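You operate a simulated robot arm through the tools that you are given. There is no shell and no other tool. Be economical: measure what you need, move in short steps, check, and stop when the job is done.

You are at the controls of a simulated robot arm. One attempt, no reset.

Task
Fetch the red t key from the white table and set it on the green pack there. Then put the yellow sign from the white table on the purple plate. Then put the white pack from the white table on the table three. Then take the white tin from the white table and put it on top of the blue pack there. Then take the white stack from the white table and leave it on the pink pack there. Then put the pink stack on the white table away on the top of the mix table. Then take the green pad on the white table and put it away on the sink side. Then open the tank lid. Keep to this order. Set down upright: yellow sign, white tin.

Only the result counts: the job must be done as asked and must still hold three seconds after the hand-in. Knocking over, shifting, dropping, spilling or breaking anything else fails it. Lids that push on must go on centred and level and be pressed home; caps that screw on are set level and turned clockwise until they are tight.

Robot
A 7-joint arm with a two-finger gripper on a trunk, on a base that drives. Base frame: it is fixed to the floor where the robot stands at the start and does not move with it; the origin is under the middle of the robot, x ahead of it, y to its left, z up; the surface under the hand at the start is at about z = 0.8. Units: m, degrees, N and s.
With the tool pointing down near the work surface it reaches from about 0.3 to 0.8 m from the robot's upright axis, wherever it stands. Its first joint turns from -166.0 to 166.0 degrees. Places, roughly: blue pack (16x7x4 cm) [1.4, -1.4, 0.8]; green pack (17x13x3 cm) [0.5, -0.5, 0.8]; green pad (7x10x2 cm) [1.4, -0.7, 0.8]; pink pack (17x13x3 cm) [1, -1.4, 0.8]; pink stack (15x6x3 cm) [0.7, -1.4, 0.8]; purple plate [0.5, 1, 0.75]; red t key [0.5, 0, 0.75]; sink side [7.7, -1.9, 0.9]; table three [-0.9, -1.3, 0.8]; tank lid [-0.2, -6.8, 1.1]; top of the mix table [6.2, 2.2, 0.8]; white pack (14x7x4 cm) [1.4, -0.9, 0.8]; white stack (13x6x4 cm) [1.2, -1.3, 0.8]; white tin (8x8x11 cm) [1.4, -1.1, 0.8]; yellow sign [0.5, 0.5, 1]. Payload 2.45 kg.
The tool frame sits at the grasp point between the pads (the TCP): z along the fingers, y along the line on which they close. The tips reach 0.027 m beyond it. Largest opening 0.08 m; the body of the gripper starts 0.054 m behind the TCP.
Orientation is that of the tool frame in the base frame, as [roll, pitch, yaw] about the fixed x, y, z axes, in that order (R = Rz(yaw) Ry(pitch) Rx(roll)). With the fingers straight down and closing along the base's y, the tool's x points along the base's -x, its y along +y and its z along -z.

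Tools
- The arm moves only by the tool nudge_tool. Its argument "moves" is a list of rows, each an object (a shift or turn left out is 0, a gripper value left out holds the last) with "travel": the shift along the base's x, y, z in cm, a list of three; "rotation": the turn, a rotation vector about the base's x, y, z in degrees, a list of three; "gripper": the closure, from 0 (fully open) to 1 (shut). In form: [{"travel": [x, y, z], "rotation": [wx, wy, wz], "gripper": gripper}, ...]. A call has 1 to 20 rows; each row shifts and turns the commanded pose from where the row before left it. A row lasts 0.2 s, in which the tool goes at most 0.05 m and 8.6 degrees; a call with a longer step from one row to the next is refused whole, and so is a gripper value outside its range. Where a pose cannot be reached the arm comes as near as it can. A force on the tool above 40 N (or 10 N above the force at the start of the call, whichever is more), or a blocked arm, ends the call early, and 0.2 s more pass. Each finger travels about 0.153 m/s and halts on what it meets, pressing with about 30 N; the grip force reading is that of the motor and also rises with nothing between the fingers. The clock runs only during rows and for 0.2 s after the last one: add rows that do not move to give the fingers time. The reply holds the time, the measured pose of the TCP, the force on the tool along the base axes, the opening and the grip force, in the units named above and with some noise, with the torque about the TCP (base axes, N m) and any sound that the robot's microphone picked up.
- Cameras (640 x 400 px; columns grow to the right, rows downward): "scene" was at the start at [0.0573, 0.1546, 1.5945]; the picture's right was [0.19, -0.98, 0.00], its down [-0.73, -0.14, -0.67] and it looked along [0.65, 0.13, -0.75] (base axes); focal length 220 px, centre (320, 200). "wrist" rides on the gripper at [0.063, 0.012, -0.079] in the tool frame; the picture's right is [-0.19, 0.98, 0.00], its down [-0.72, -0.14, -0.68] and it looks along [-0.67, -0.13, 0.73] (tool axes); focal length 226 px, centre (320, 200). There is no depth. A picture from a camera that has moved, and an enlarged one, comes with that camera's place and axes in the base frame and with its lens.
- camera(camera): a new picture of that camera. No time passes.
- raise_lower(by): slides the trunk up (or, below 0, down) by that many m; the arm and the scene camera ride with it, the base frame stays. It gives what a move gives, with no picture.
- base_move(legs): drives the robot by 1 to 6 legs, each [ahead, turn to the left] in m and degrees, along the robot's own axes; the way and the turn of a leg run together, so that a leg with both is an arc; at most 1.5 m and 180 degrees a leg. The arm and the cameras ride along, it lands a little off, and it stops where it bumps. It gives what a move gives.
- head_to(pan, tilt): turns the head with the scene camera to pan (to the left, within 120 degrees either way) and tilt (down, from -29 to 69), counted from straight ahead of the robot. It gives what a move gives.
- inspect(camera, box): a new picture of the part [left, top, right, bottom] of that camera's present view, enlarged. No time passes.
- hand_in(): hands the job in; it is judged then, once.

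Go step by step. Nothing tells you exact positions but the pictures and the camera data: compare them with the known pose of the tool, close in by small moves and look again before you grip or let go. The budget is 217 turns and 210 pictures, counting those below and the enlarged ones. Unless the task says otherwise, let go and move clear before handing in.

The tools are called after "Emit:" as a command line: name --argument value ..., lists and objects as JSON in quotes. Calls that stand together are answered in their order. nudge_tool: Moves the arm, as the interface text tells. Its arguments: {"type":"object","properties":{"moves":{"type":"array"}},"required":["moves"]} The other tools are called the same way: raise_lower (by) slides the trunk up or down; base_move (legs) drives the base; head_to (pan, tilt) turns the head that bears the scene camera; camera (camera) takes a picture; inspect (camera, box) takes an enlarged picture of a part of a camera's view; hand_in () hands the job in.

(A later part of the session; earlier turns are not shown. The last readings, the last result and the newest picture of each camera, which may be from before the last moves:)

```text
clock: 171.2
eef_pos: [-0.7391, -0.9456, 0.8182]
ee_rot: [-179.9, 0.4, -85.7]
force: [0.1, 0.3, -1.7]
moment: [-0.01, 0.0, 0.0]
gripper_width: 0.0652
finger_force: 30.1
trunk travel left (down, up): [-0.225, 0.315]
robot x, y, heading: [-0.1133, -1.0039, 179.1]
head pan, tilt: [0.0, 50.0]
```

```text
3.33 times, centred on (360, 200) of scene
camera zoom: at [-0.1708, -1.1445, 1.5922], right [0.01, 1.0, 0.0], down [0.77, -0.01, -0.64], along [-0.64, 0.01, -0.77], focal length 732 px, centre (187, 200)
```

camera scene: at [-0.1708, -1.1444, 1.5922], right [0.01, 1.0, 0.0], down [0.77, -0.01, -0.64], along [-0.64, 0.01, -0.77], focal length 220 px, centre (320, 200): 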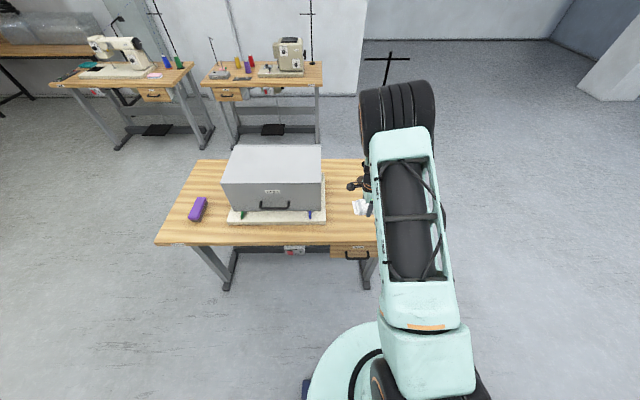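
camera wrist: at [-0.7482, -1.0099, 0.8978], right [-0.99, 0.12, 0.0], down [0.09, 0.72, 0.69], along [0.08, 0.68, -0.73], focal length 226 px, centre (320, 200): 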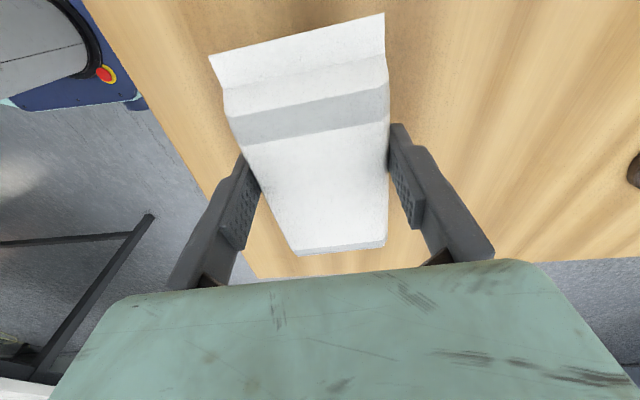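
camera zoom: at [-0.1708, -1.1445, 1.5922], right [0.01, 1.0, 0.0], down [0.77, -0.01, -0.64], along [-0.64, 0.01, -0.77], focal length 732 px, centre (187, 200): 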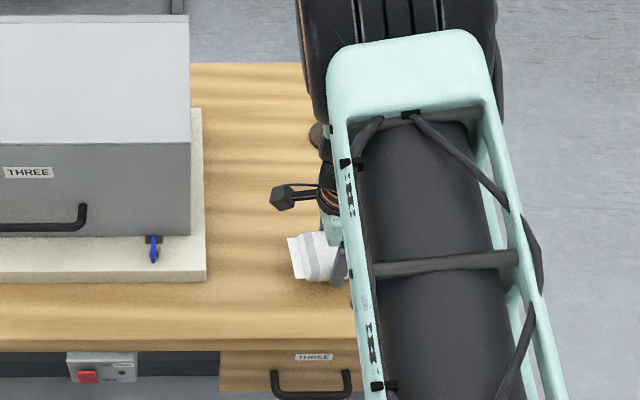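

The table is labelled "THREE" and the pack is well over it. Lowering to contact.

Emit:
nudge_tool --moves '[{"travel": [0, 0, -1]}, {"travel": [0, 0, -1]}, {"travel": [0, 0, -0.5]}, {"travel": [0, 0, -0.4]}, {"travel": [0, 0, -0.4]}, {"travel": [0, 0, -0.4]}, {"travel": [0, 0, 0]}]'

Emit:
camera --camera "wrist"

```text
clock: 172.3
eef_pos: [-0.7412, -0.9451, 0.7944]
ee_rot: [179.9, 0.5, -85.7]
force: [1.5, 0.2, 12.9]
moment: [0.08, -0.49, -0.07]
gripper_width: 0.065
finger_force: 29.7
trunk travel left (down, up): [-0.225, 0.315]
robot x, y, heading: [-0.1089, -1.0082, 179.6]
head pan, tilt: [0.0, 50.0]
stopped in row 5: the force on the tool passed its limit at 42 N (the readings are from after the stop); the commanded pose is now the measured one
```

```text
137 pictures are left
camera wrist: at [-0.7495, -1.01, 0.8737], right [-0.99, 0.12, 0.0], down [0.09, 0.72, 0.69], along [0.08, 0.68, -0.73], focal length 226 px, centre (320, 200)
```

wrist: 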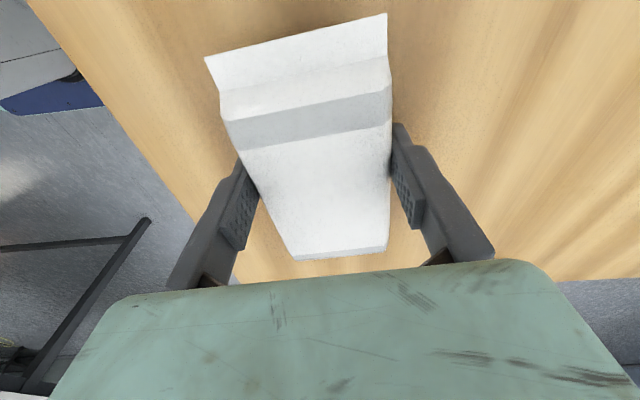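

The pack is seated. Open and rise.

Emit:
nudge_tool --moves '[{"travel": [0, 0, 0.1]}, {"gripper": 0.1}, {"gripper": 0}, {"gripper": 0}, {"travel": [0, 0, 1.5]}, {"travel": [0, 0, 4]}, {"travel": [0, 0, 4.5]}, {"travel": [0, 0, 4.5]}, {"travel": [0, 0, 0]}]'

Emit:
camera --camera "wrist"

```text
clock: 174.3
eef_pos: [-0.7424, -0.944, 0.941]
ee_rot: [-180.0, 0.4, -85.7]
force: [-0.5, 0.3, 0.6]
moment: [-0.01, 0.01, 0.01]
gripper_width: 0.0801
finger_force: 0.1
trunk travel left (down, up): [-0.225, 0.315]
robot x, y, heading: [-0.1104, -1.0065, 179.2]
head pan, tilt: [0.0, 50.0]
```

```text
136 pictures are left
camera wrist: at [-0.7496, -1.009, 1.0199], right [-0.99, 0.12, 0.0], down [0.09, 0.72, 0.69], along [0.08, 0.68, -0.73], focal length 226 px, centre (320, 200)
```

wrist: 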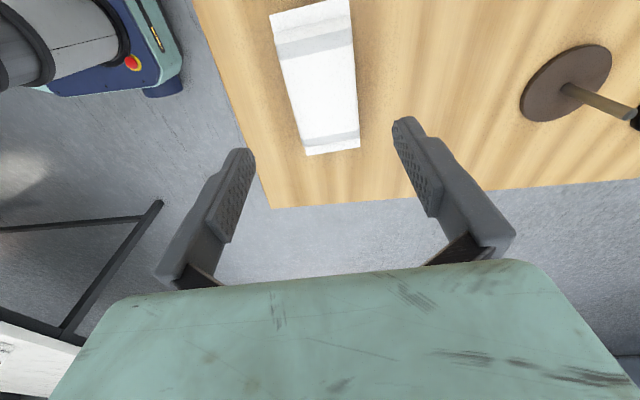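

The white pack lies on table three. Now I'll retract and drive back round to the far side for the white tin.

Emit:
nudge_tool --moves '[{"travel": [0, 0, 4.8]}, {"travel": [0, 0, 4.8]}, {"travel": [0, 0, 4.8]}, {"travel": [0, 0, 4.8]}, {"travel": [0, 0, 4.8]}, {"travel": [1, 0, 4.8]}, {"travel": [4, -1, 2]}, {"travel": [4, -1, 0]}, {"travel": [4, -1, 0]}, {"travel": [4, -1, 0]}, {"travel": [0, 0, 0]}]'

Emit:
base_move --legs '[[0, 91], [1.12, 0], [0, 90], [1.05, 0], [1.05, 0], [0, 90]]'

```text
clock: 176.7
eef_pos: [-0.5715, -0.9863, 1.2435]
ee_rot: [-179.8, 0.6, -85.7]
force: [0.0, 0.7, -0.5]
moment: [0.02, 0.04, -0.03]
gripper_width: 0.0801
finger_force: 0.1
trunk travel left (down, up): [-0.225, 0.315]
robot x, y, heading: [-0.1102, -1.0026, 179.5]
head pan, tilt: [0.0, 50.0]
```

```text
clock: 204.1
eef_pos: [2.0454, -1.6032, 1.2457]
ee_rot: [180.0, 0.5, -175.7]
force: [0.5, 0.3, 0.0]
moment: [0.01, 0.02, 0.0]
gripper_width: 0.0799
finger_force: 0.1
trunk travel left (down, up): [-0.225, 0.315]
robot x, y, heading: [2.0277, -2.0666, 89.0]
head pan, tilt: [0.0, 50.0]
```

Emit:
base_move --legs '[[0, 6], [0.85, 0], [0, 85]]'

Emit:
head_to --pan 0 --tilt 50

Emit:
camera --camera "scene"

Emit:
camera --camera "wrist"

```text
clock: 212.8
eef_pos: [1.4949, -1.1915, 1.2449]
ee_rot: [-179.9, 0.4, -86.4]
force: [-0.5, 0.0, 0.9]
moment: [-0.02, 0.01, -0.03]
gripper_width: 0.0798
finger_force: 0.0
trunk travel left (down, up): [-0.225, 0.315]
robot x, y, heading: [1.9522, -1.2184, 178.6]
head pan, tilt: [0.0, 50.0]
```

```text
clock: 213.4
eef_pos: [1.4933, -1.1919, 1.2442]
ee_rot: [-179.7, 0.6, -86.6]
force: [-0.4, -0.5, 0.7]
moment: [0.02, 0.0, 0.04]
gripper_width: 0.0801
finger_force: 0.2
trunk travel left (down, up): [-0.225, 0.315]
robot x, y, heading: [1.9573, -1.214, 178.5]
head pan, tilt: [0.0, 50.0]
```

```text
135 pictures are left
camera scene: at [1.89, -1.3498, 1.5979], right [0.1, 1.0, 0.0], down [0.71, -0.07, -0.7], along [-0.69, 0.07, -0.72], focal length 220 px, centre (320, 200)
```

scene: 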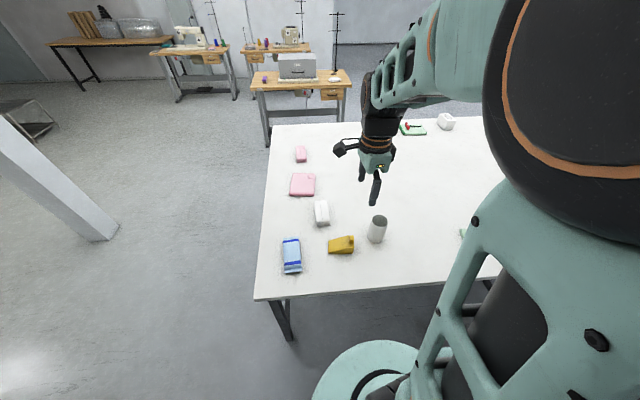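

```text
134 pictures are left
camera wrist: at [1.4847, -1.2562, 1.323], right [-0.99, 0.13, 0.0], down [0.09, 0.72, 0.69], along [0.09, 0.68, -0.72], focal length 226 px, centre (320, 200)
```

wrist: 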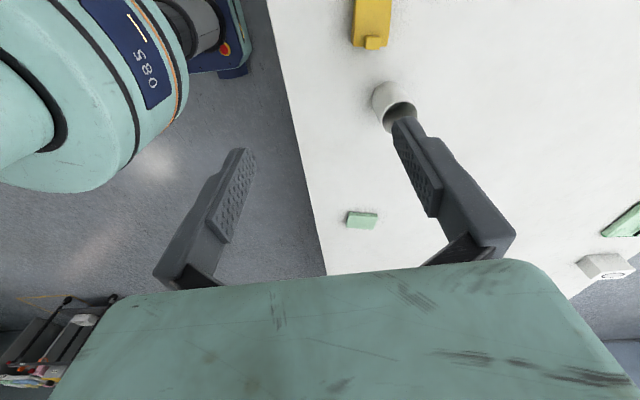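

Emit:
inspect --camera "scene" --box '[270, 190, 410, 290]'

Emit:
inspect --camera "wrist" --box '[340, 50, 450, 150]'

```text
4.00 times, centred on (340, 240) of scene
camera zoom: at [1.89, -1.3498, 1.5979], right [0.1, 1.0, 0.0], down [0.71, -0.07, -0.7], along [-0.69, 0.07, -0.72], focal length 878 px, centre (240, 40)
```

zoom: 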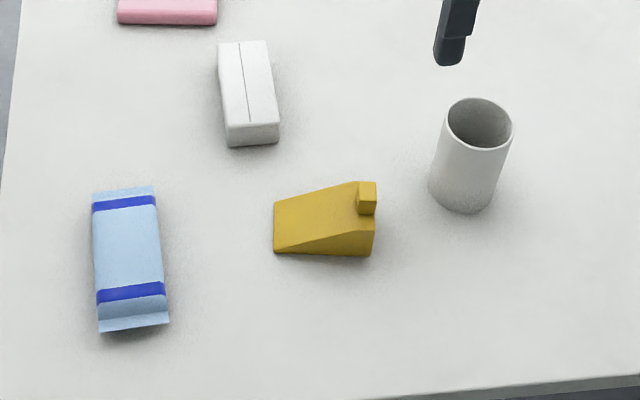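

```text
4.00 times, centred on (395, 100) of wrist
camera zoom: at [1.4847, -1.2562, 1.323], right [-0.99, 0.13, 0.0], down [0.09, 0.72, 0.69], along [0.09, 0.68, -0.72], focal length 904 px, centre (20, 600)
```

zoom: 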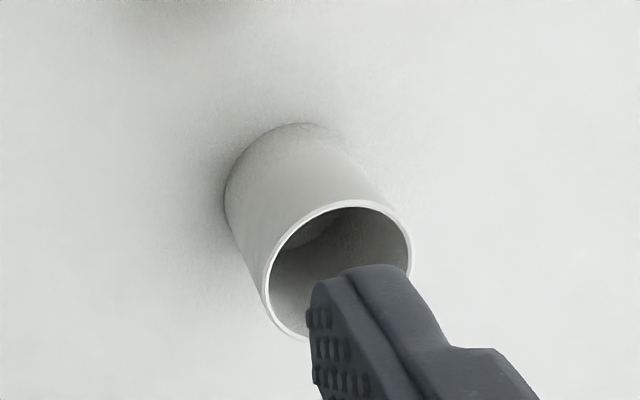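

The tin is an open cylinder, about 7 cm across, rim centre near [1.368, -1.06, 0.916]. I'll hover over it and measure more precisely.

Emit:
nudge_tool --moves '[{"travel": [-3, 3.3, 0]}, {"travel": [-3, 3.3, 0]}, {"travel": [-3, 3.3, 0]}, {"travel": [-3, 3.2, -2]}, {"travel": [-0.5, 0, -4.5]}, {"travel": [0, 0, -4.5]}, {"travel": [0, 0, -4.5]}, {"travel": [0, 0, -4.5]}, {"travel": [0, 0, -2]}, {"travel": [0, 0, 0]}]'

Emit:
camera --camera "wrist"

Emit:
inspect --camera "scene" --box '[310, 150, 450, 250]'

```text
clock: 215.6
eef_pos: [1.3682, -1.061, 1.0223]
ee_rot: [180.0, 0.6, -86.4]
force: [0.0, 0.9, 0.0]
moment: [0.01, 0.02, 0.01]
gripper_width: 0.0802
finger_force: 0.0
trunk travel left (down, up): [-0.225, 0.315]
robot x, y, heading: [1.9546, -1.2155, 178.9]
head pan, tilt: [0.0, 50.0]
```

```text
131 pictures are left
camera wrist: at [1.3592, -1.1253, 1.1023], right [-0.99, 0.13, 0.0], down [0.1, 0.72, 0.69], along [0.09, 0.68, -0.73], focal length 226 px, centre (320, 200)
```

wrist: 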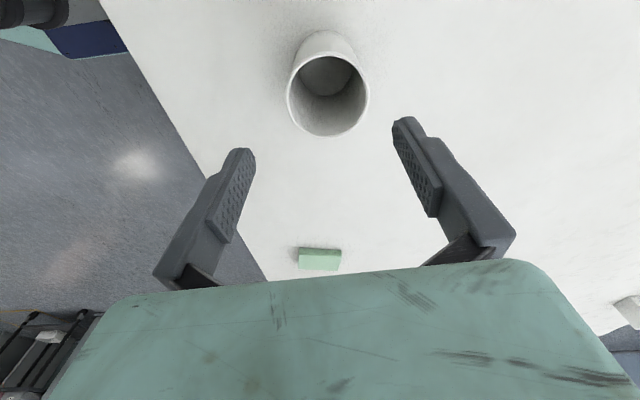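

```text
4.00 times, centred on (380, 200) of scene
camera zoom: at [1.8933, -1.3558, 1.5922], right [0.02, 1.0, 0.0], down [0.77, -0.02, -0.64], along [-0.64, 0.01, -0.77], focal length 878 px, centre (80, 200)
```

zoom: 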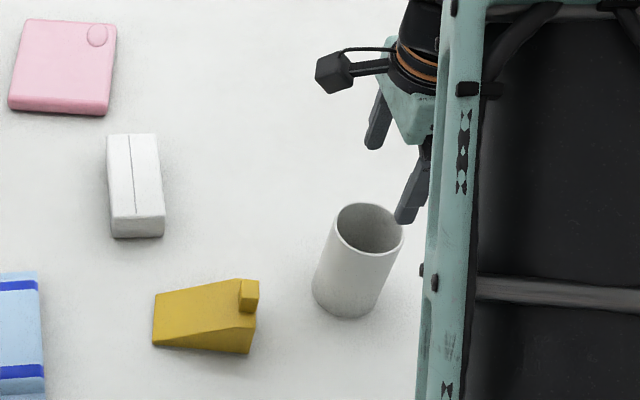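

Rim diameter ≈ 6.5 cm, so a full grasp fits. Shift to x = 1.361 and descend to just above the rim.

Emit:
nudge_tool --moves '[{"travel": [-0.7, -0.3, -2]}, {"travel": [0, 0, -2.5]}, {"travel": [0, 0, -1.5]}, {"travel": [0, 0, 0]}]'

Emit:
camera --camera "wrist"

Emit:
inspect --camera "scene" --box '[310, 150, 450, 250]'

```text
clock: 216.6
eef_pos: [1.3632, -1.0633, 0.966]
ee_rot: [-179.9, 0.6, -86.3]
force: [-1.2, 0.5, 0.6]
moment: [0.0, 0.0, -0.01]
gripper_width: 0.08
finger_force: 0.0
trunk travel left (down, up): [-0.225, 0.315]
robot x, y, heading: [1.9515, -1.2167, 178.7]
head pan, tilt: [0.0, 50.0]
```

```text
129 pictures are left
camera wrist: at [1.3535, -1.1273, 1.0445], right [-0.99, 0.13, 0.0], down [0.1, 0.72, 0.69], along [0.09, 0.68, -0.73], focal length 226 px, centre (320, 200)
```

wrist: 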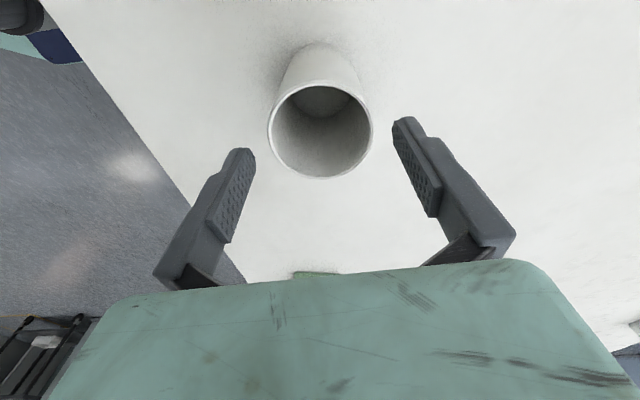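

```text
4.00 times, centred on (380, 200) of scene
camera zoom: at [1.8931, -1.3558, 1.5922], right [0.02, 1.0, 0.0], down [0.77, -0.02, -0.64], along [-0.64, 0.01, -0.77], focal length 878 px, centre (80, 200)
```

zoom: 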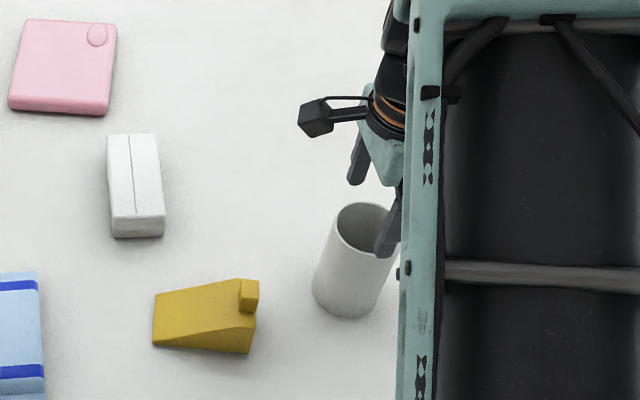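

Well centred. Descend around the tin and close.

Emit:
nudge_tool --moves '[{"travel": [-0.2, -0.3, 0]}, {"travel": [0, 0, -2]}, {"travel": [0, 0, -2]}, {"travel": [0, 0, -2]}, {"travel": [0, 0, -2]}, {"travel": [0, 0, 0]}]'

Emit:
camera --camera "wrist"

```text
clock: 218.0
eef_pos: [1.3612, -1.0671, 0.8863]
ee_rot: [-179.9, 0.6, -86.4]
force: [0.0, 0.4, 0.2]
moment: [0.02, 0.0, -0.04]
gripper_width: 0.0801
finger_force: 0.1
trunk travel left (down, up): [-0.225, 0.315]
robot x, y, heading: [1.9561, -1.216, 178.9]
head pan, tilt: [0.0, 50.0]
```

```text
127 pictures are left
camera wrist: at [1.3518, -1.1315, 0.9648], right [-0.99, 0.13, 0.0], down [0.1, 0.72, 0.69], along [0.09, 0.68, -0.73], focal length 226 px, centre (320, 200)
```

wrist: 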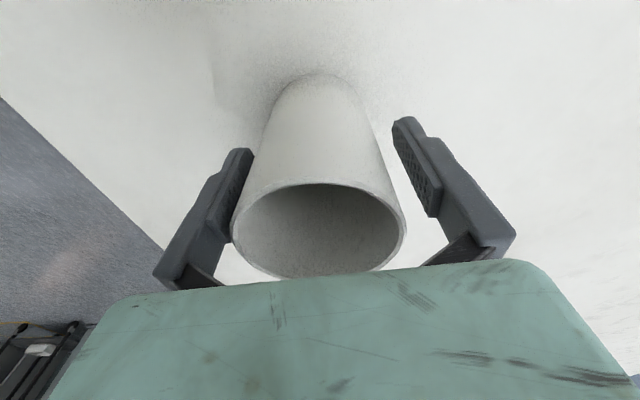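

Emit:
nudge_tool --moves '[{"gripper": 0.15}, {"gripper": 1}, {"gripper": 1}, {"gripper": 1}, {"travel": [0, 0, 0.5]}, {"travel": [0, 0, 1.5]}, {"travel": [0, 0, 2]}, {"travel": [0, 0, 3]}, {"travel": [0, 0, 0]}]'

Emit:
camera --camera "wrist"

Emit:
camera --camera "scene"

```text
clock: 220.0
eef_pos: [1.3608, -1.0676, 0.956]
ee_rot: [-179.9, 0.5, -86.5]
force: [0.0, 0.0, 0.0]
moment: [-0.04, 0.03, -0.02]
gripper_width: 0.065
finger_force: 30.3
trunk travel left (down, up): [-0.225, 0.315]
robot x, y, heading: [1.9554, -1.2171, 178.7]
head pan, tilt: [0.0, 50.0]
```

```text
126 pictures are left
camera wrist: at [1.3523, -1.1315, 1.0345], right [-0.99, 0.13, 0.0], down [0.1, 0.72, 0.69], along [0.09, 0.68, -0.73], focal length 226 px, centre (320, 200)
```

wrist: 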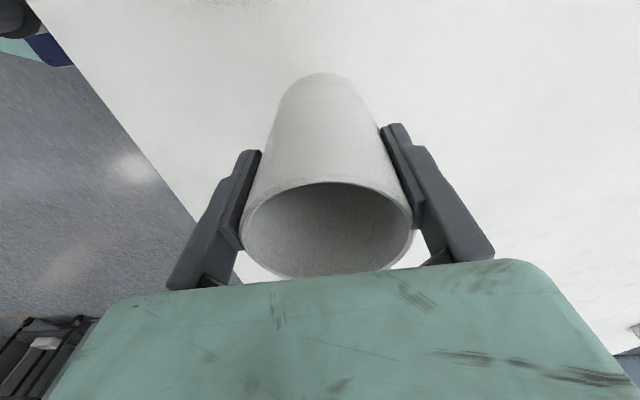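

```text
125 pictures are left
camera scene: at [1.8933, -1.3558, 1.5921], right [0.02, 1.0, 0.0], down [0.77, -0.02, -0.64], along [-0.64, 0.01, -0.77], focal length 220 px, centre (320, 200)
```

scene: 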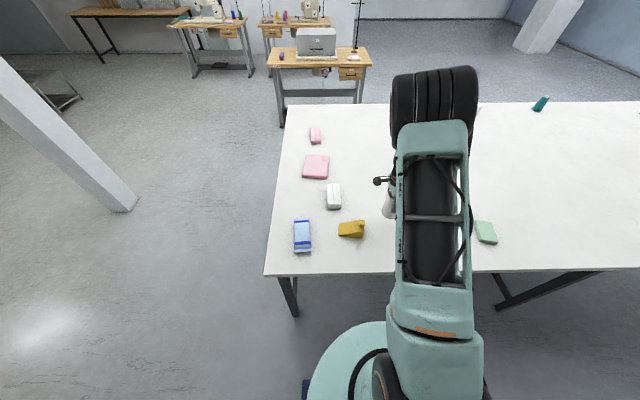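

Tin gripped (65 mm). The blue pack is at about [1.44, -1.413], long axis along x. I'll carry the tin above it.

Emit:
nudge_tool --moves '[{"travel": [0, 0, 4]}, {"travel": [0, -1, 4]}, {"travel": [0.5, -3, 0]}, {"travel": [0.7, -3.5, 0]}, {"travel": [0.7, -3.5, 0]}, {"travel": [0.7, -3.5, 0]}, {"travel": [0.7, -3.5, 0]}, {"travel": [0.7, -3.5, 0]}, {"travel": [0.7, -3.5, 0]}, {"travel": [0.7, -3.5, 0]}, {"travel": [0.7, -3.5, 0]}, {"travel": [0.7, -2, 0]}, {"travel": [0.5, -0.5, 0]}, {"travel": [0, 0, 0]}]'

Emit:
camera --camera "wrist"

Emit:
camera --camera "scene"

```text
clock: 223.0
eef_pos: [1.4319, -1.4148, 1.0349]
ee_rot: [-179.9, 0.5, -86.4]
force: [0.2, 0.5, -1.5]
moment: [-0.02, -0.01, -0.01]
gripper_width: 0.065
finger_force: 29.8
trunk travel left (down, up): [-0.225, 0.315]
robot x, y, heading: [1.9567, -1.2196, 178.7]
head pan, tilt: [0.0, 50.0]
```

```text
124 pictures are left
camera wrist: at [1.4228, -1.4769, 1.1144], right [-0.99, 0.13, 0.0], down [0.1, 0.72, 0.69], along [0.09, 0.68, -0.73], focal length 226 px, centre (320, 200)
```

wrist: 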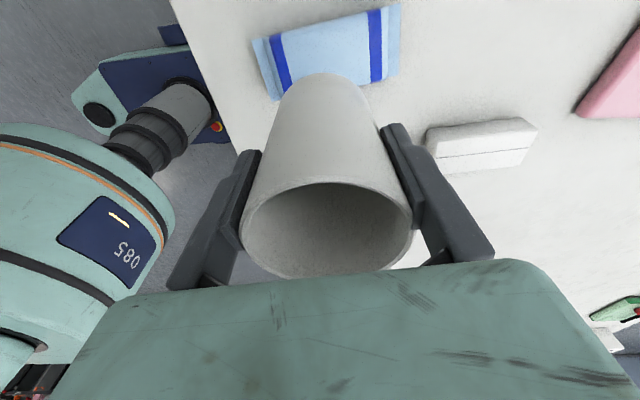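

```text
123 pictures are left
camera scene: at [1.8932, -1.356, 1.5922], right [0.02, 1.0, 0.0], down [0.77, -0.02, -0.64], along [-0.64, 0.01, -0.77], focal length 220 px, centre (320, 200)
```

scene: 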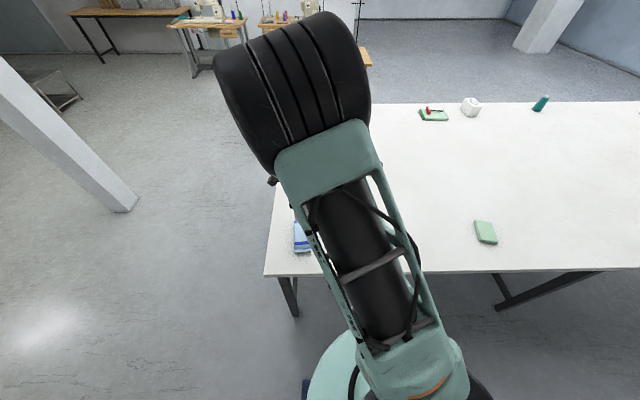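

The pack centre by wrist camera is [1.422, -1.418]. Adjust and lower to just above it.

Emit:
nudge_tool --moves '[{"travel": [-0.8, -0.4, -2]}, {"travel": [0, 0, -3]}, {"travel": [0, 0, -3]}, {"travel": [0, 0, -0.5]}, {"travel": [0, 0, 0]}]'

Emit:
camera --camera "wrist"

Emit:
inspect --camera "scene" --box '[240, 170, 360, 290]'

```text
clock: 224.2
eef_pos: [1.424, -1.4156, 0.9504]
ee_rot: [-179.9, 0.5, -86.4]
force: [-0.1, 0.7, -0.6]
moment: [-0.03, -0.03, -0.01]
gripper_width: 0.0647
finger_force: 29.7
trunk travel left (down, up): [-0.225, 0.315]
robot x, y, heading: [1.9508, -1.2154, 179.0]
head pan, tilt: [0.0, 50.0]
```

```text
122 pictures are left
camera wrist: at [1.4155, -1.4795, 1.0297], right [-0.99, 0.13, 0.0], down [0.1, 0.72, 0.69], along [0.09, 0.68, -0.73], focal length 226 px, centre (320, 200)
```

wrist: 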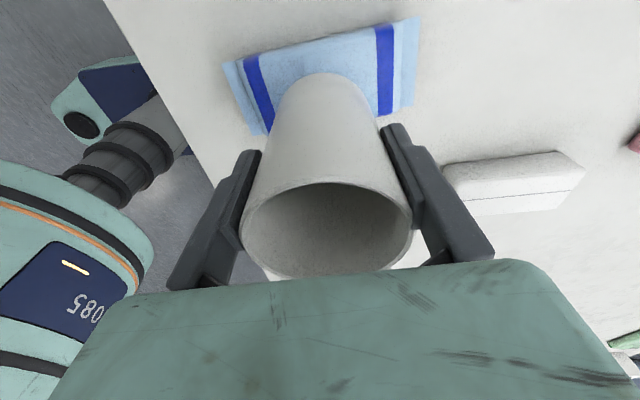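

```text
3.33 times, centred on (300, 230) of scene
camera zoom: at [1.8934, -1.3558, 1.5922], right [0.02, 1.0, 0.0], down [0.77, -0.02, -0.64], along [-0.64, 0.01, -0.77], focal length 732 px, centre (387, 100)
```

zoom: 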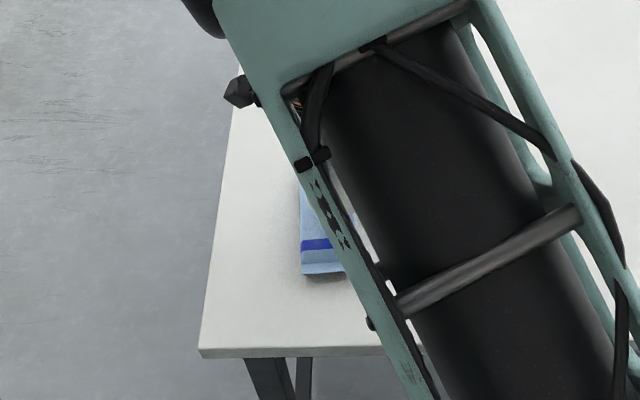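

Centred over the pack within a few mm. Lower gently to contact.

Emit:
nudge_tool --moves '[{"travel": [0, -0.1, -0.8]}, {"travel": [0, 0, -0.5]}, {"travel": [0, 0, -0.3]}, {"travel": [0, 0, -0.2]}, {"travel": [0, 0, -0.2]}, {"travel": [0, 0, -0.2]}, {"travel": [0, 0, 0]}]'

Emit:
camera --camera "wrist"

```text
clock: 225.8
eef_pos: [1.4251, -1.4174, 0.9273]
ee_rot: [-179.9, 0.6, -86.3]
force: [0.0, -0.2, -0.4]
moment: [0.02, 0.04, 0.02]
gripper_width: 0.0646
finger_force: 30.0
trunk travel left (down, up): [-0.225, 0.315]
robot x, y, heading: [1.953, -1.215, 178.6]
head pan, tilt: [0.0, 50.0]
```

```text
120 pictures are left
camera wrist: at [1.4157, -1.4815, 1.0073], right [-0.99, 0.13, 0.0], down [0.1, 0.72, 0.69], along [0.09, 0.68, -0.73], focal length 226 px, centre (320, 200)
```

wrist: 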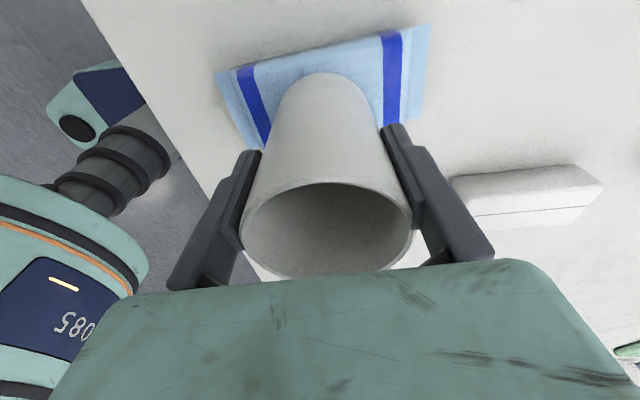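

Emit:
nudge_tool --moves '[{"travel": [0, 0, -0.2]}, {"travel": [0, 0, -0.2]}, {"travel": [0, 0, -0.2]}, {"travel": [0, 0, 0]}, {"travel": [0, 0, -0.2]}, {"travel": [0, 0, -0.2]}, {"travel": [0, 0, 0]}]'

Emit:
camera --camera "wrist"

```text
clock: 227.4
eef_pos: [1.4256, -1.4172, 0.9201]
ee_rot: [180.0, 0.5, -86.3]
force: [0.1, 0.3, 9.9]
moment: [0.05, 0.01, 0.02]
gripper_width: 0.0648
finger_force: 30.0
trunk travel left (down, up): [-0.225, 0.315]
robot x, y, heading: [1.9541, -1.215, 178.7]
head pan, tilt: [0.0, 50.0]
```

```text
119 pictures are left
camera wrist: at [1.4168, -1.4814, 0.9985], right [-0.99, 0.13, 0.0], down [0.1, 0.72, 0.69], along [0.09, 0.68, -0.73], focal length 226 px, centre (320, 200)
```

wrist: 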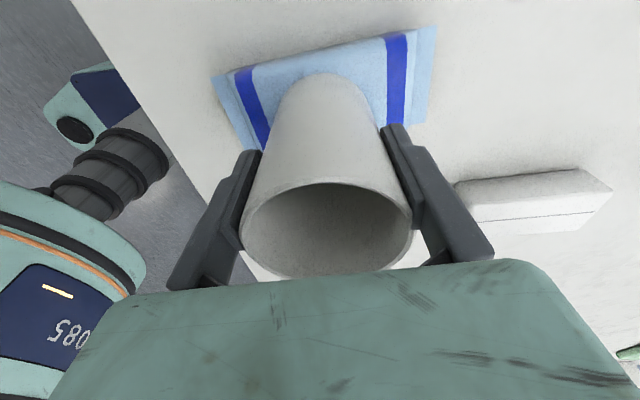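

Contact is level, but the tin sits ~5 mm to +y of centre. I'll lift slightly, shift -0.5 cm, and set down again.

Emit:
nudge_tool --moves '[{"travel": [0, 0, 0.8]}, {"travel": [0, -0.5, 0]}, {"travel": [0, 0, 0]}, {"travel": [0, 0, -0.3]}, {"travel": [0, 0, -0.3]}, {"travel": [0, 0, -0.2]}, {"travel": [0, 0, 0]}]'

Emit:
inspect --camera "wrist" --box '[180, 0, 480, 280]'

```text
clock: 229.0
eef_pos: [1.4241, -1.4229, 0.9194]
ee_rot: [-180.0, 0.5, -86.4]
force: [2.7, -0.5, 12.2]
moment: [0.21, -0.1, -0.01]
gripper_width: 0.0647
finger_force: 30.1
trunk travel left (down, up): [-0.225, 0.315]
robot x, y, heading: [1.9543, -1.2166, 178.5]
head pan, tilt: [0.0, 50.0]
```

```text
1.43 times, centred on (330, 140) of wrist
camera zoom: at [1.4161, -1.4867, 0.9985], right [-0.99, 0.13, 0.0], down [0.1, 0.72, 0.69], along [0.09, 0.68, -0.73], focal length 323 px, centre (306, 286)
```

zoom: 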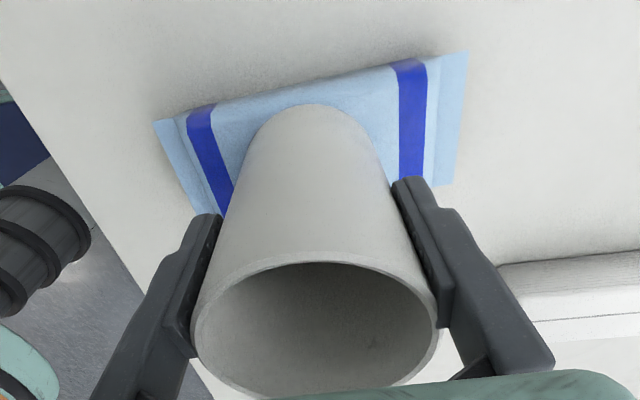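

The tin rests within the pack's width. Release and rise straight up.

Emit:
nudge_tool --moves '[{"travel": [0, 0, 0.15]}, {"gripper": 0.1}, {"gripper": 0}, {"gripper": 0}, {"gripper": 0}]'

Emit:
inspect --camera "wrist" --box '[180, 0, 480, 280]'

```text
clock: 230.2
eef_pos: [1.4248, -1.4227, 0.9192]
ee_rot: [-179.9, 0.5, -86.4]
force: [0.0, -0.3, -0.2]
moment: [0.02, 0.03, 0.02]
gripper_width: 0.08
finger_force: 0.1
trunk travel left (down, up): [-0.225, 0.315]
robot x, y, heading: [1.9567, -1.2163, 178.8]
head pan, tilt: [0.0, 50.0]
```

```text
1.43 times, centred on (330, 140) of wrist
camera zoom: at [1.416, -1.4867, 0.9986], right [-0.99, 0.13, 0.0], down [0.1, 0.72, 0.69], along [0.09, 0.68, -0.73], focal length 323 px, centre (306, 286)
```

zoom: 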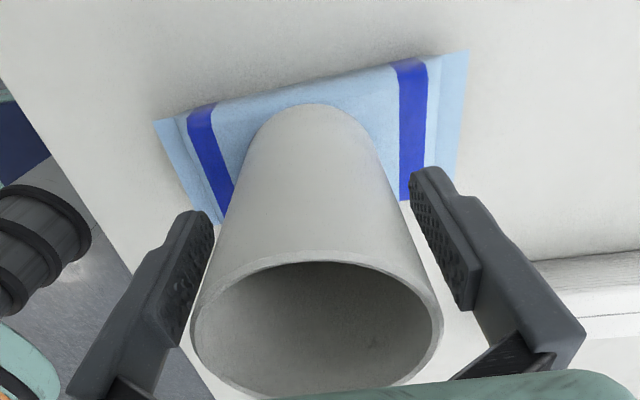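

Emit:
nudge_tool --moves '[{"travel": [0, 0, 1]}, {"travel": [0, 0, 2]}, {"travel": [0, 0, 3]}, {"travel": [0, 0, 4]}, {"travel": [0, 0, 4.5]}, {"travel": [0, 0, 4.5]}, {"travel": [0, 0, 4.5]}, {"travel": [0, 0, 4.5]}, {"travel": [0, 0, 4.5]}, {"travel": [0, 0, 0]}]'

Emit:
camera --camera "wrist"

```text
clock: 232.4
eef_pos: [1.427, -1.4241, 1.2458]
ee_rot: [-179.9, 0.7, -86.4]
force: [-0.9, 0.7, -0.1]
moment: [-0.02, 0.04, 0.01]
gripper_width: 0.0799
finger_force: 0.0
trunk travel left (down, up): [-0.225, 0.315]
robot x, y, heading: [1.953, -1.2187, 178.7]
head pan, tilt: [0.0, 50.0]
```

```text
116 pictures are left
camera wrist: at [1.4171, -1.4872, 1.3233], right [-0.99, 0.13, 0.0], down [0.1, 0.72, 0.69], along [0.09, 0.68, -0.72], focal length 226 px, centre (320, 200)
```

wrist: 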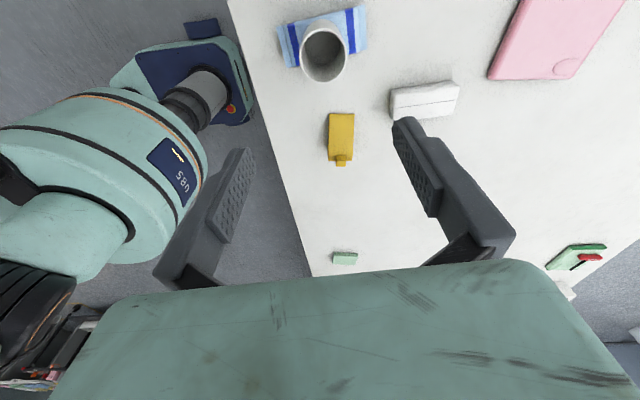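

The tin stands on the blue pack. Next, the white stack near [1.22, -1.28]; I'll drive to the table's -y end.

Emit:
nudge_tool --moves '[{"travel": [1.5, 4.5, 0]}, {"travel": [1.5, 4.5, 0]}, {"travel": [1.5, 4.5, 0]}, {"travel": [1.5, 4.5, 0]}, {"travel": [1, 3, 0]}, {"travel": [0, 0, 0]}]'

Emit:
base_move --legs '[[0, 91.3], [0.72, 0], [0, -90], [0.87, 0], [0, -90]]'

Emit:
head_to --pan 0 --tilt 50

Emit:
camera --camera "scene"

Emit:
camera --camera "wrist"

```text
clock: 233.8
eef_pos: [1.4959, -1.2115, 1.2426]
ee_rot: [-179.6, 0.5, -86.5]
force: [0.4, -0.4, 0.0]
moment: [0.03, 0.01, 0.0]
gripper_width: 0.08
finger_force: 0.0
trunk travel left (down, up): [-0.225, 0.315]
robot x, y, heading: [1.9591, -1.2193, 178.6]
head pan, tilt: [0.0, 50.0]
```

```text
clock: 253.8
eef_pos: [1.0762, -1.4368, 1.2441]
ee_rot: [-179.6, 0.5, -178.5]
force: [-0.8, 0.4, -0.3]
moment: [0.02, -0.02, 0.02]
gripper_width: 0.0801
finger_force: 0.1
trunk travel left (down, up): [-0.225, 0.315]
robot x, y, heading: [1.0552, -1.8968, 86.6]
head pan, tilt: [0.0, 50.0]
```

```text
clock: 254.4
eef_pos: [1.0762, -1.4366, 1.2407]
ee_rot: [-179.3, 0.7, -178.6]
force: [0.0, -0.5, 0.4]
moment: [-0.03, 0.0, -0.02]
gripper_width: 0.0799
finger_force: 0.0
trunk travel left (down, up): [-0.225, 0.315]
robot x, y, heading: [1.0568, -1.8929, 86.6]
head pan, tilt: [0.0, 50.0]
```

```text
115 pictures are left
camera scene: at [0.9256, -1.8265, 1.5989], right [0.99, -0.13, 0.0], down [-0.1, -0.7, -0.71], along [0.09, 0.7, -0.71], focal length 220 px, centre (320, 200)
```

scene: 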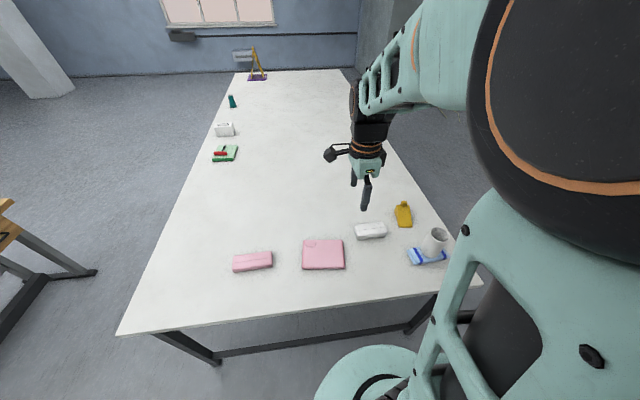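

```text
114 pictures are left
camera wrist: at [1.012, -1.4242, 1.3202], right [0.17, 0.99, -0.01], down [0.71, -0.12, 0.69], along [0.68, -0.12, -0.72], focal length 226 px, centre (320, 200)
```

wrist: 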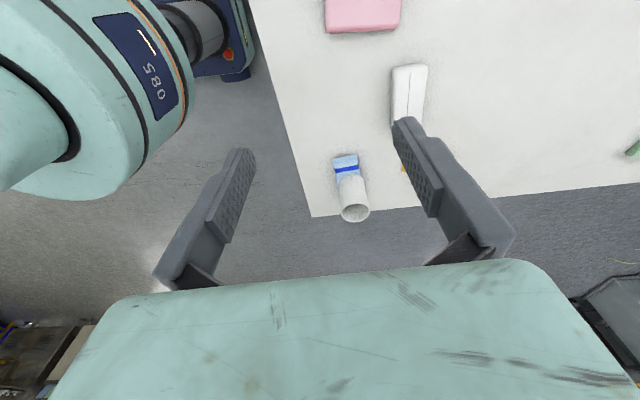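

The white stack is near [1.215, -1.283], long axis along x; my fingers already close along y. Hover over it.

Emit:
nudge_tool --moves '[{"travel": [2.8, 3.1, 0]}, {"travel": [2.8, 3.1, 0]}, {"travel": [2.8, 3.1, -1.5]}, {"travel": [2.8, 3.1, -2]}, {"travel": [2.7, 3, -2.5]}, {"travel": [0, 0, -4.5]}, {"travel": [0, 0, -4.5]}, {"travel": [0, 0, -4.5]}, {"travel": [0, 0, -4.5]}, {"travel": [0, 0, 0]}]'

Emit:
camera --camera "wrist"

Emit:
inspect --camera "scene" --box '[280, 170, 460, 290]'

```text
clock: 256.6
eef_pos: [1.2169, -1.2844, 1.0025]
ee_rot: [-179.6, 0.6, -178.5]
force: [-0.4, -0.1, 0.7]
moment: [0.0, -0.01, 0.04]
gripper_width: 0.08
finger_force: 0.0
trunk travel left (down, up): [-0.225, 0.315]
robot x, y, heading: [1.0551, -1.897, 86.5]
head pan, tilt: [0.0, 50.0]
```

```text
113 pictures are left
camera wrist: at [1.1524, -1.2719, 1.0822], right [0.17, 0.99, 0.0], down [0.71, -0.12, 0.69], along [0.68, -0.12, -0.72], focal length 226 px, centre (320, 200)
```

wrist: 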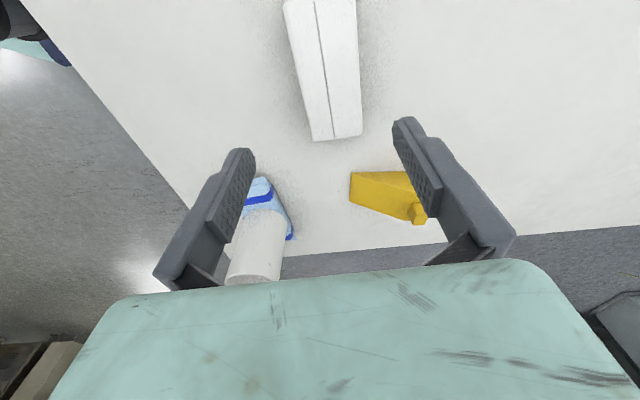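

```text
3.33 times, centred on (370, 230) of scene
camera zoom: at [0.9195, -1.8299, 1.5922], right [1.0, -0.06, 0.0], down [-0.05, -0.76, -0.64], along [0.04, 0.64, -0.77], focal length 732 px, centre (153, 100)
```

zoom: 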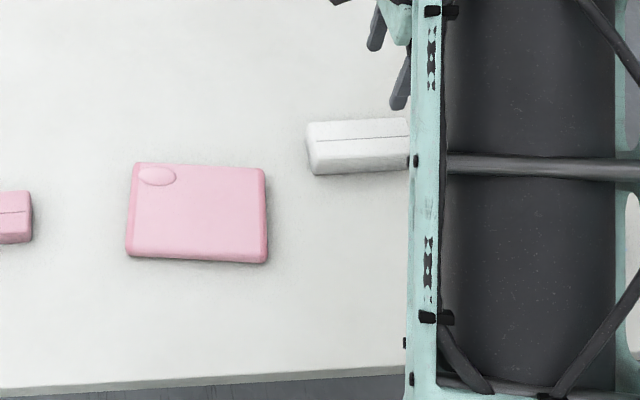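

Stack centre: [1.218, -1.275], aligned with x, ~6 cm wide. Shift +0.9 cm in y and descend.

Emit:
nudge_tool --moves '[{"travel": [0.1, 0.9, -3], "rotation": [0, 0.4, -1.5]}, {"travel": [0, 0, -4]}, {"travel": [0, 0, -3]}, {"travel": [0, 0, 0]}]'

Emit:
camera --camera "wrist"

```text
clock: 257.6
eef_pos: [1.2185, -1.2738, 0.9029]
ee_rot: [-179.6, 0.2, -180.0]
force: [-0.6, 0.2, 0.3]
moment: [0.02, -0.04, -0.03]
gripper_width: 0.0799
finger_force: 0.0
trunk travel left (down, up): [-0.225, 0.315]
robot x, y, heading: [1.0592, -1.8987, 86.5]
head pan, tilt: [0.0, 50.0]
```

```text
111 pictures are left
camera wrist: at [1.1532, -1.2611, 0.9822], right [0.19, 0.98, -0.01], down [0.72, -0.14, 0.69], along [0.67, -0.14, -0.73], focal length 226 px, centre (320, 200)
```

wrist: 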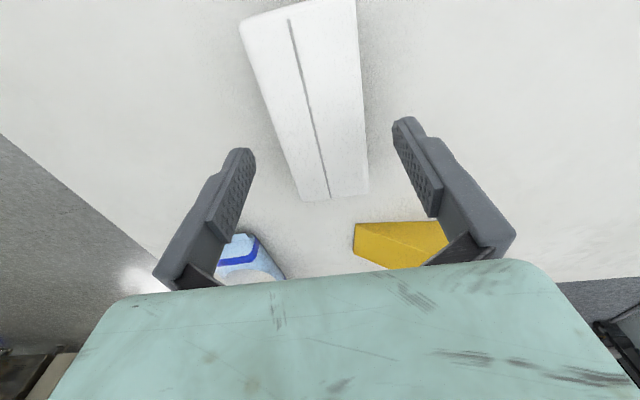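

Emit:
nudge_tool --moves '[{"travel": [0, 0.1, -2]}, {"travel": [0, 0, -2]}, {"travel": [0, 0, -2.1]}, {"travel": [0, 0, 0]}, {"gripper": 0.5}, {"gripper": 1}, {"gripper": 1}, {"gripper": 1}, {"travel": [0, 0, 1]}, {"travel": [0, 0, 2]}, {"travel": [0, 0, 3]}, {"travel": [0, 0, 4]}, {"travel": [0, 0, 4]}, {"travel": [0, 0, 0]}]'

Emit:
camera --camera "wrist"

Emit:
camera --camera "scene"

```text
clock: 260.6
eef_pos: [1.215, -1.2752, 0.9814]
ee_rot: [-179.6, 0.2, -180.0]
force: [0.0, -0.3, -0.2]
moment: [0.0, -0.02, 0.04]
gripper_width: 0.0587
finger_force: 30.3
trunk travel left (down, up): [-0.225, 0.315]
robot x, y, heading: [1.0543, -1.8983, 86.5]
head pan, tilt: [0.0, 50.0]
```

```text
110 pictures are left
camera wrist: at [1.1511, -1.2612, 1.0619], right [0.19, 0.98, -0.01], down [0.72, -0.14, 0.69], along [0.67, -0.14, -0.73], focal length 226 px, centre (320, 200)
```

wrist: 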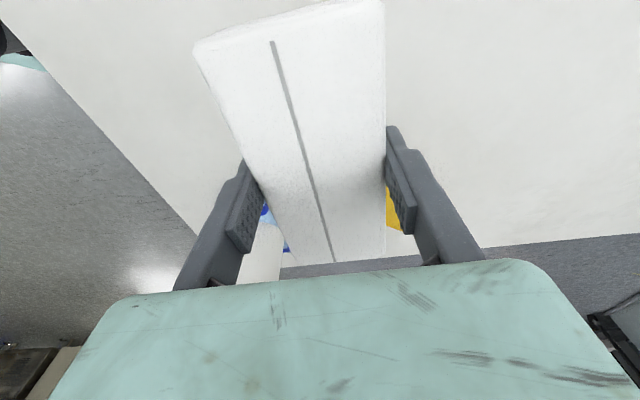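

```text
109 pictures are left
camera scene: at [0.9193, -1.8302, 1.5921], right [1.0, -0.06, 0.0], down [-0.05, -0.77, -0.64], along [0.04, 0.64, -0.77], focal length 220 px, centre (320, 200)
```

scene: 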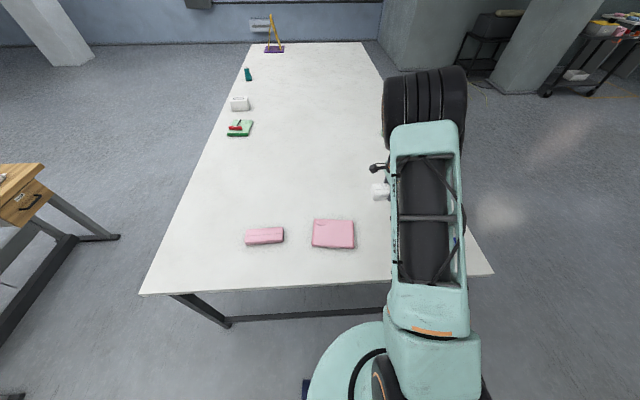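

Stack held (59 mm). The pink pack is centred near [1.002, -1.365]; carrying the stack over it.

Emit:
nudge_tool --moves '[{"travel": [-1.5, -0.5, 0]}, {"travel": [-3, -1.2, 0]}, {"travel": [-3.5, -1.5, 0]}, {"travel": [-3.5, -1.5, 0]}, {"travel": [-3.5, -1.5, 0]}, {"travel": [-3.5, -1.5, 0]}, {"travel": [-2, -1, 0]}, {"travel": [-0.8, -0.4, 0]}, {"travel": [0, 0, 0]}]'

Emit:
camera --camera "wrist"

Emit:
camera --camera "scene"

```text
clock: 262.6
eef_pos: [1.0045, -1.3647, 0.9832]
ee_rot: [-179.5, 0.2, 180.0]
force: [0.0, 0.1, 0.3]
moment: [-0.01, -0.04, -0.01]
gripper_width: 0.059
finger_force: 30.3
trunk travel left (down, up): [-0.225, 0.315]
robot x, y, heading: [1.0516, -1.8963, 86.6]
head pan, tilt: [0.0, 50.0]
```

```text
108 pictures are left
camera wrist: at [0.94, -1.3505, 1.0628], right [0.19, 0.98, -0.01], down [0.72, -0.14, 0.69], along [0.67, -0.14, -0.73], focal length 226 px, centre (320, 200)
```

wrist: 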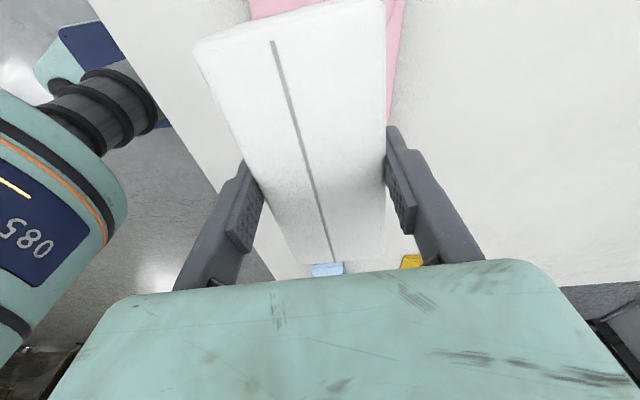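

```text
107 pictures are left
camera scene: at [0.9193, -1.8302, 1.5922], right [1.0, -0.06, 0.0], down [-0.05, -0.76, -0.64], along [0.04, 0.64, -0.77], focal length 220 px, centre (320, 200)
```

scene: 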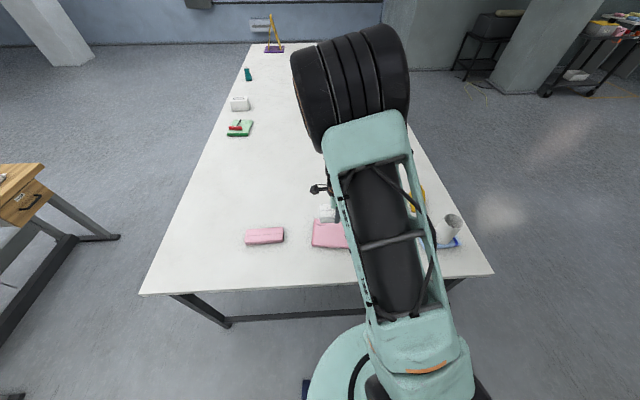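

Pack's y centre is about -1.36 — I'm aligned. Lowering.

Emit:
nudge_tool --moves '[{"travel": [-0.2, 0.3, -4]}, {"travel": [0, 0, -4]}, {"travel": [0, 0, -1]}, {"travel": [0, 0, 0]}]'

Emit:
camera --camera "wrist"

Emit:
inspect --camera "scene" --box '[280, 180, 380, 270]'

```text
clock: 263.6
eef_pos: [1.0014, -1.361, 0.8917]
ee_rot: [-179.6, 0.3, -180.0]
force: [1.0, -0.3, -0.7]
moment: [-0.03, 0.0, 0.02]
gripper_width: 0.0587
finger_force: 30.1
trunk travel left (down, up): [-0.225, 0.315]
robot x, y, heading: [1.0584, -1.8963, 86.7]
head pan, tilt: [0.0, 50.0]
```

```text
106 pictures are left
camera wrist: at [0.9368, -1.3469, 0.9715], right [0.19, 0.98, -0.01], down [0.72, -0.14, 0.69], along [0.67, -0.14, -0.73], focal length 226 px, centre (320, 200)
```

wrist: 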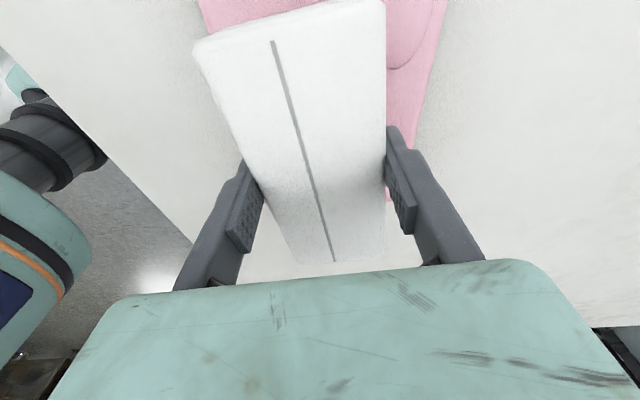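

```text
4.44 times, centred on (330, 225) of scene
camera zoom: at [0.9192, -1.8301, 1.5922], right [1.0, -0.06, 0.0], down [-0.05, -0.76, -0.64], along [0.04, 0.64, -0.77], focal length 976 px, centre (276, 89)
```

zoom: 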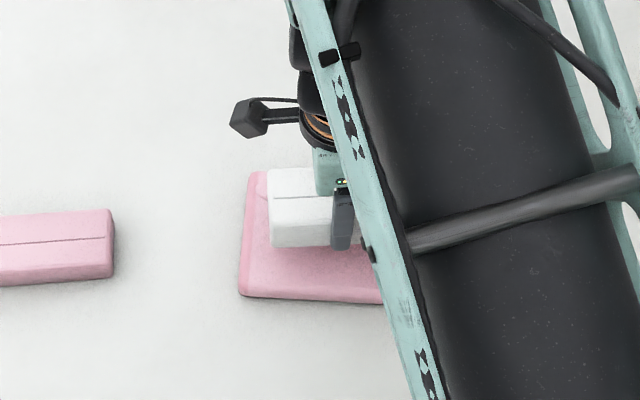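

Emit:
nudge_tool --moves '[{"travel": [-0.4, 0.2, -0.8]}, {"travel": [0, 0, -0.5]}, {"travel": [0, 0, -0.3]}, {"travel": [0, 0, -0.3]}, {"travel": [0, 0, -0.3]}, {"travel": [0, 0, -0.3]}, {"travel": [0, 0, 0]}]'

Emit:
camera --camera "wrist"

```text
clock: 265.2
eef_pos: [0.9972, -1.3581, 0.8683]
ee_rot: [-179.6, 0.2, -180.0]
force: [0.1, -0.1, 0.3]
moment: [-0.04, 0.0, -0.01]
gripper_width: 0.0587
finger_force: 29.5
trunk travel left (down, up): [-0.225, 0.315]
robot x, y, heading: [1.0549, -1.8972, 86.8]
head pan, tilt: [0.0, 50.0]
```

```text
104 pictures are left
camera wrist: at [0.9333, -1.3449, 0.9468], right [0.19, 0.98, -0.01], down [0.72, -0.14, 0.69], along [0.67, -0.14, -0.73], focal length 226 px, centre (320, 200)
```

wrist: 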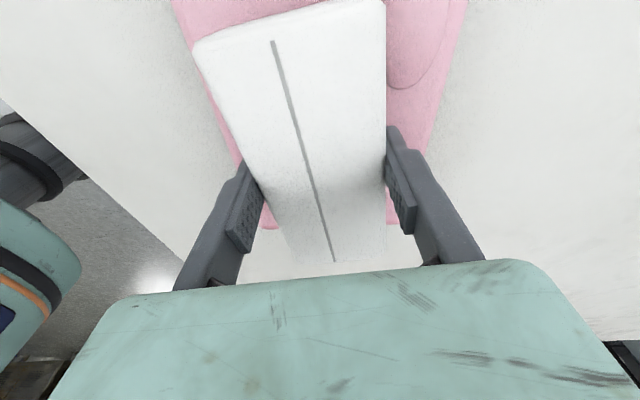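

Not quite down yet; continue in small steps.

Emit:
nudge_tool --moves '[{"travel": [0, 0, -0.3]}, {"travel": [0, 0, -0.3]}, {"travel": [0, 0, -0.2]}, {"travel": [0, 0, -0.2]}, {"travel": [0, 0, -0.2]}, {"travel": [0, 0, 0]}]'

Emit:
camera --camera "wrist"

```text
clock: 266.1
eef_pos: [0.9961, -1.3577, 0.8632]
ee_rot: [-180.0, 0.1, 179.9]
force: [-0.2, -6.2, 21.3]
moment: [-0.27, -0.31, -0.18]
gripper_width: 0.0591
finger_force: 30.0
trunk travel left (down, up): [-0.225, 0.315]
robot x, y, heading: [1.0547, -1.8943, 86.7]
head pan, tilt: [0.0, 50.0]
stopped in row 4: the force on the tool passed its limit at 44 N (the readings are from after the stop); the commanded pose is now the measured one
```

```text
103 pictures are left
camera wrist: at [0.9334, -1.3443, 0.9425], right [0.19, 0.98, 0.0], down [0.72, -0.14, 0.68], along [0.67, -0.13, -0.73], focal length 226 px, centre (320, 200)
```

wrist: 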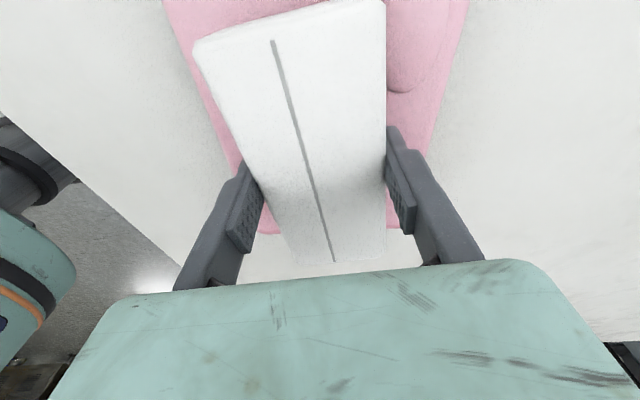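

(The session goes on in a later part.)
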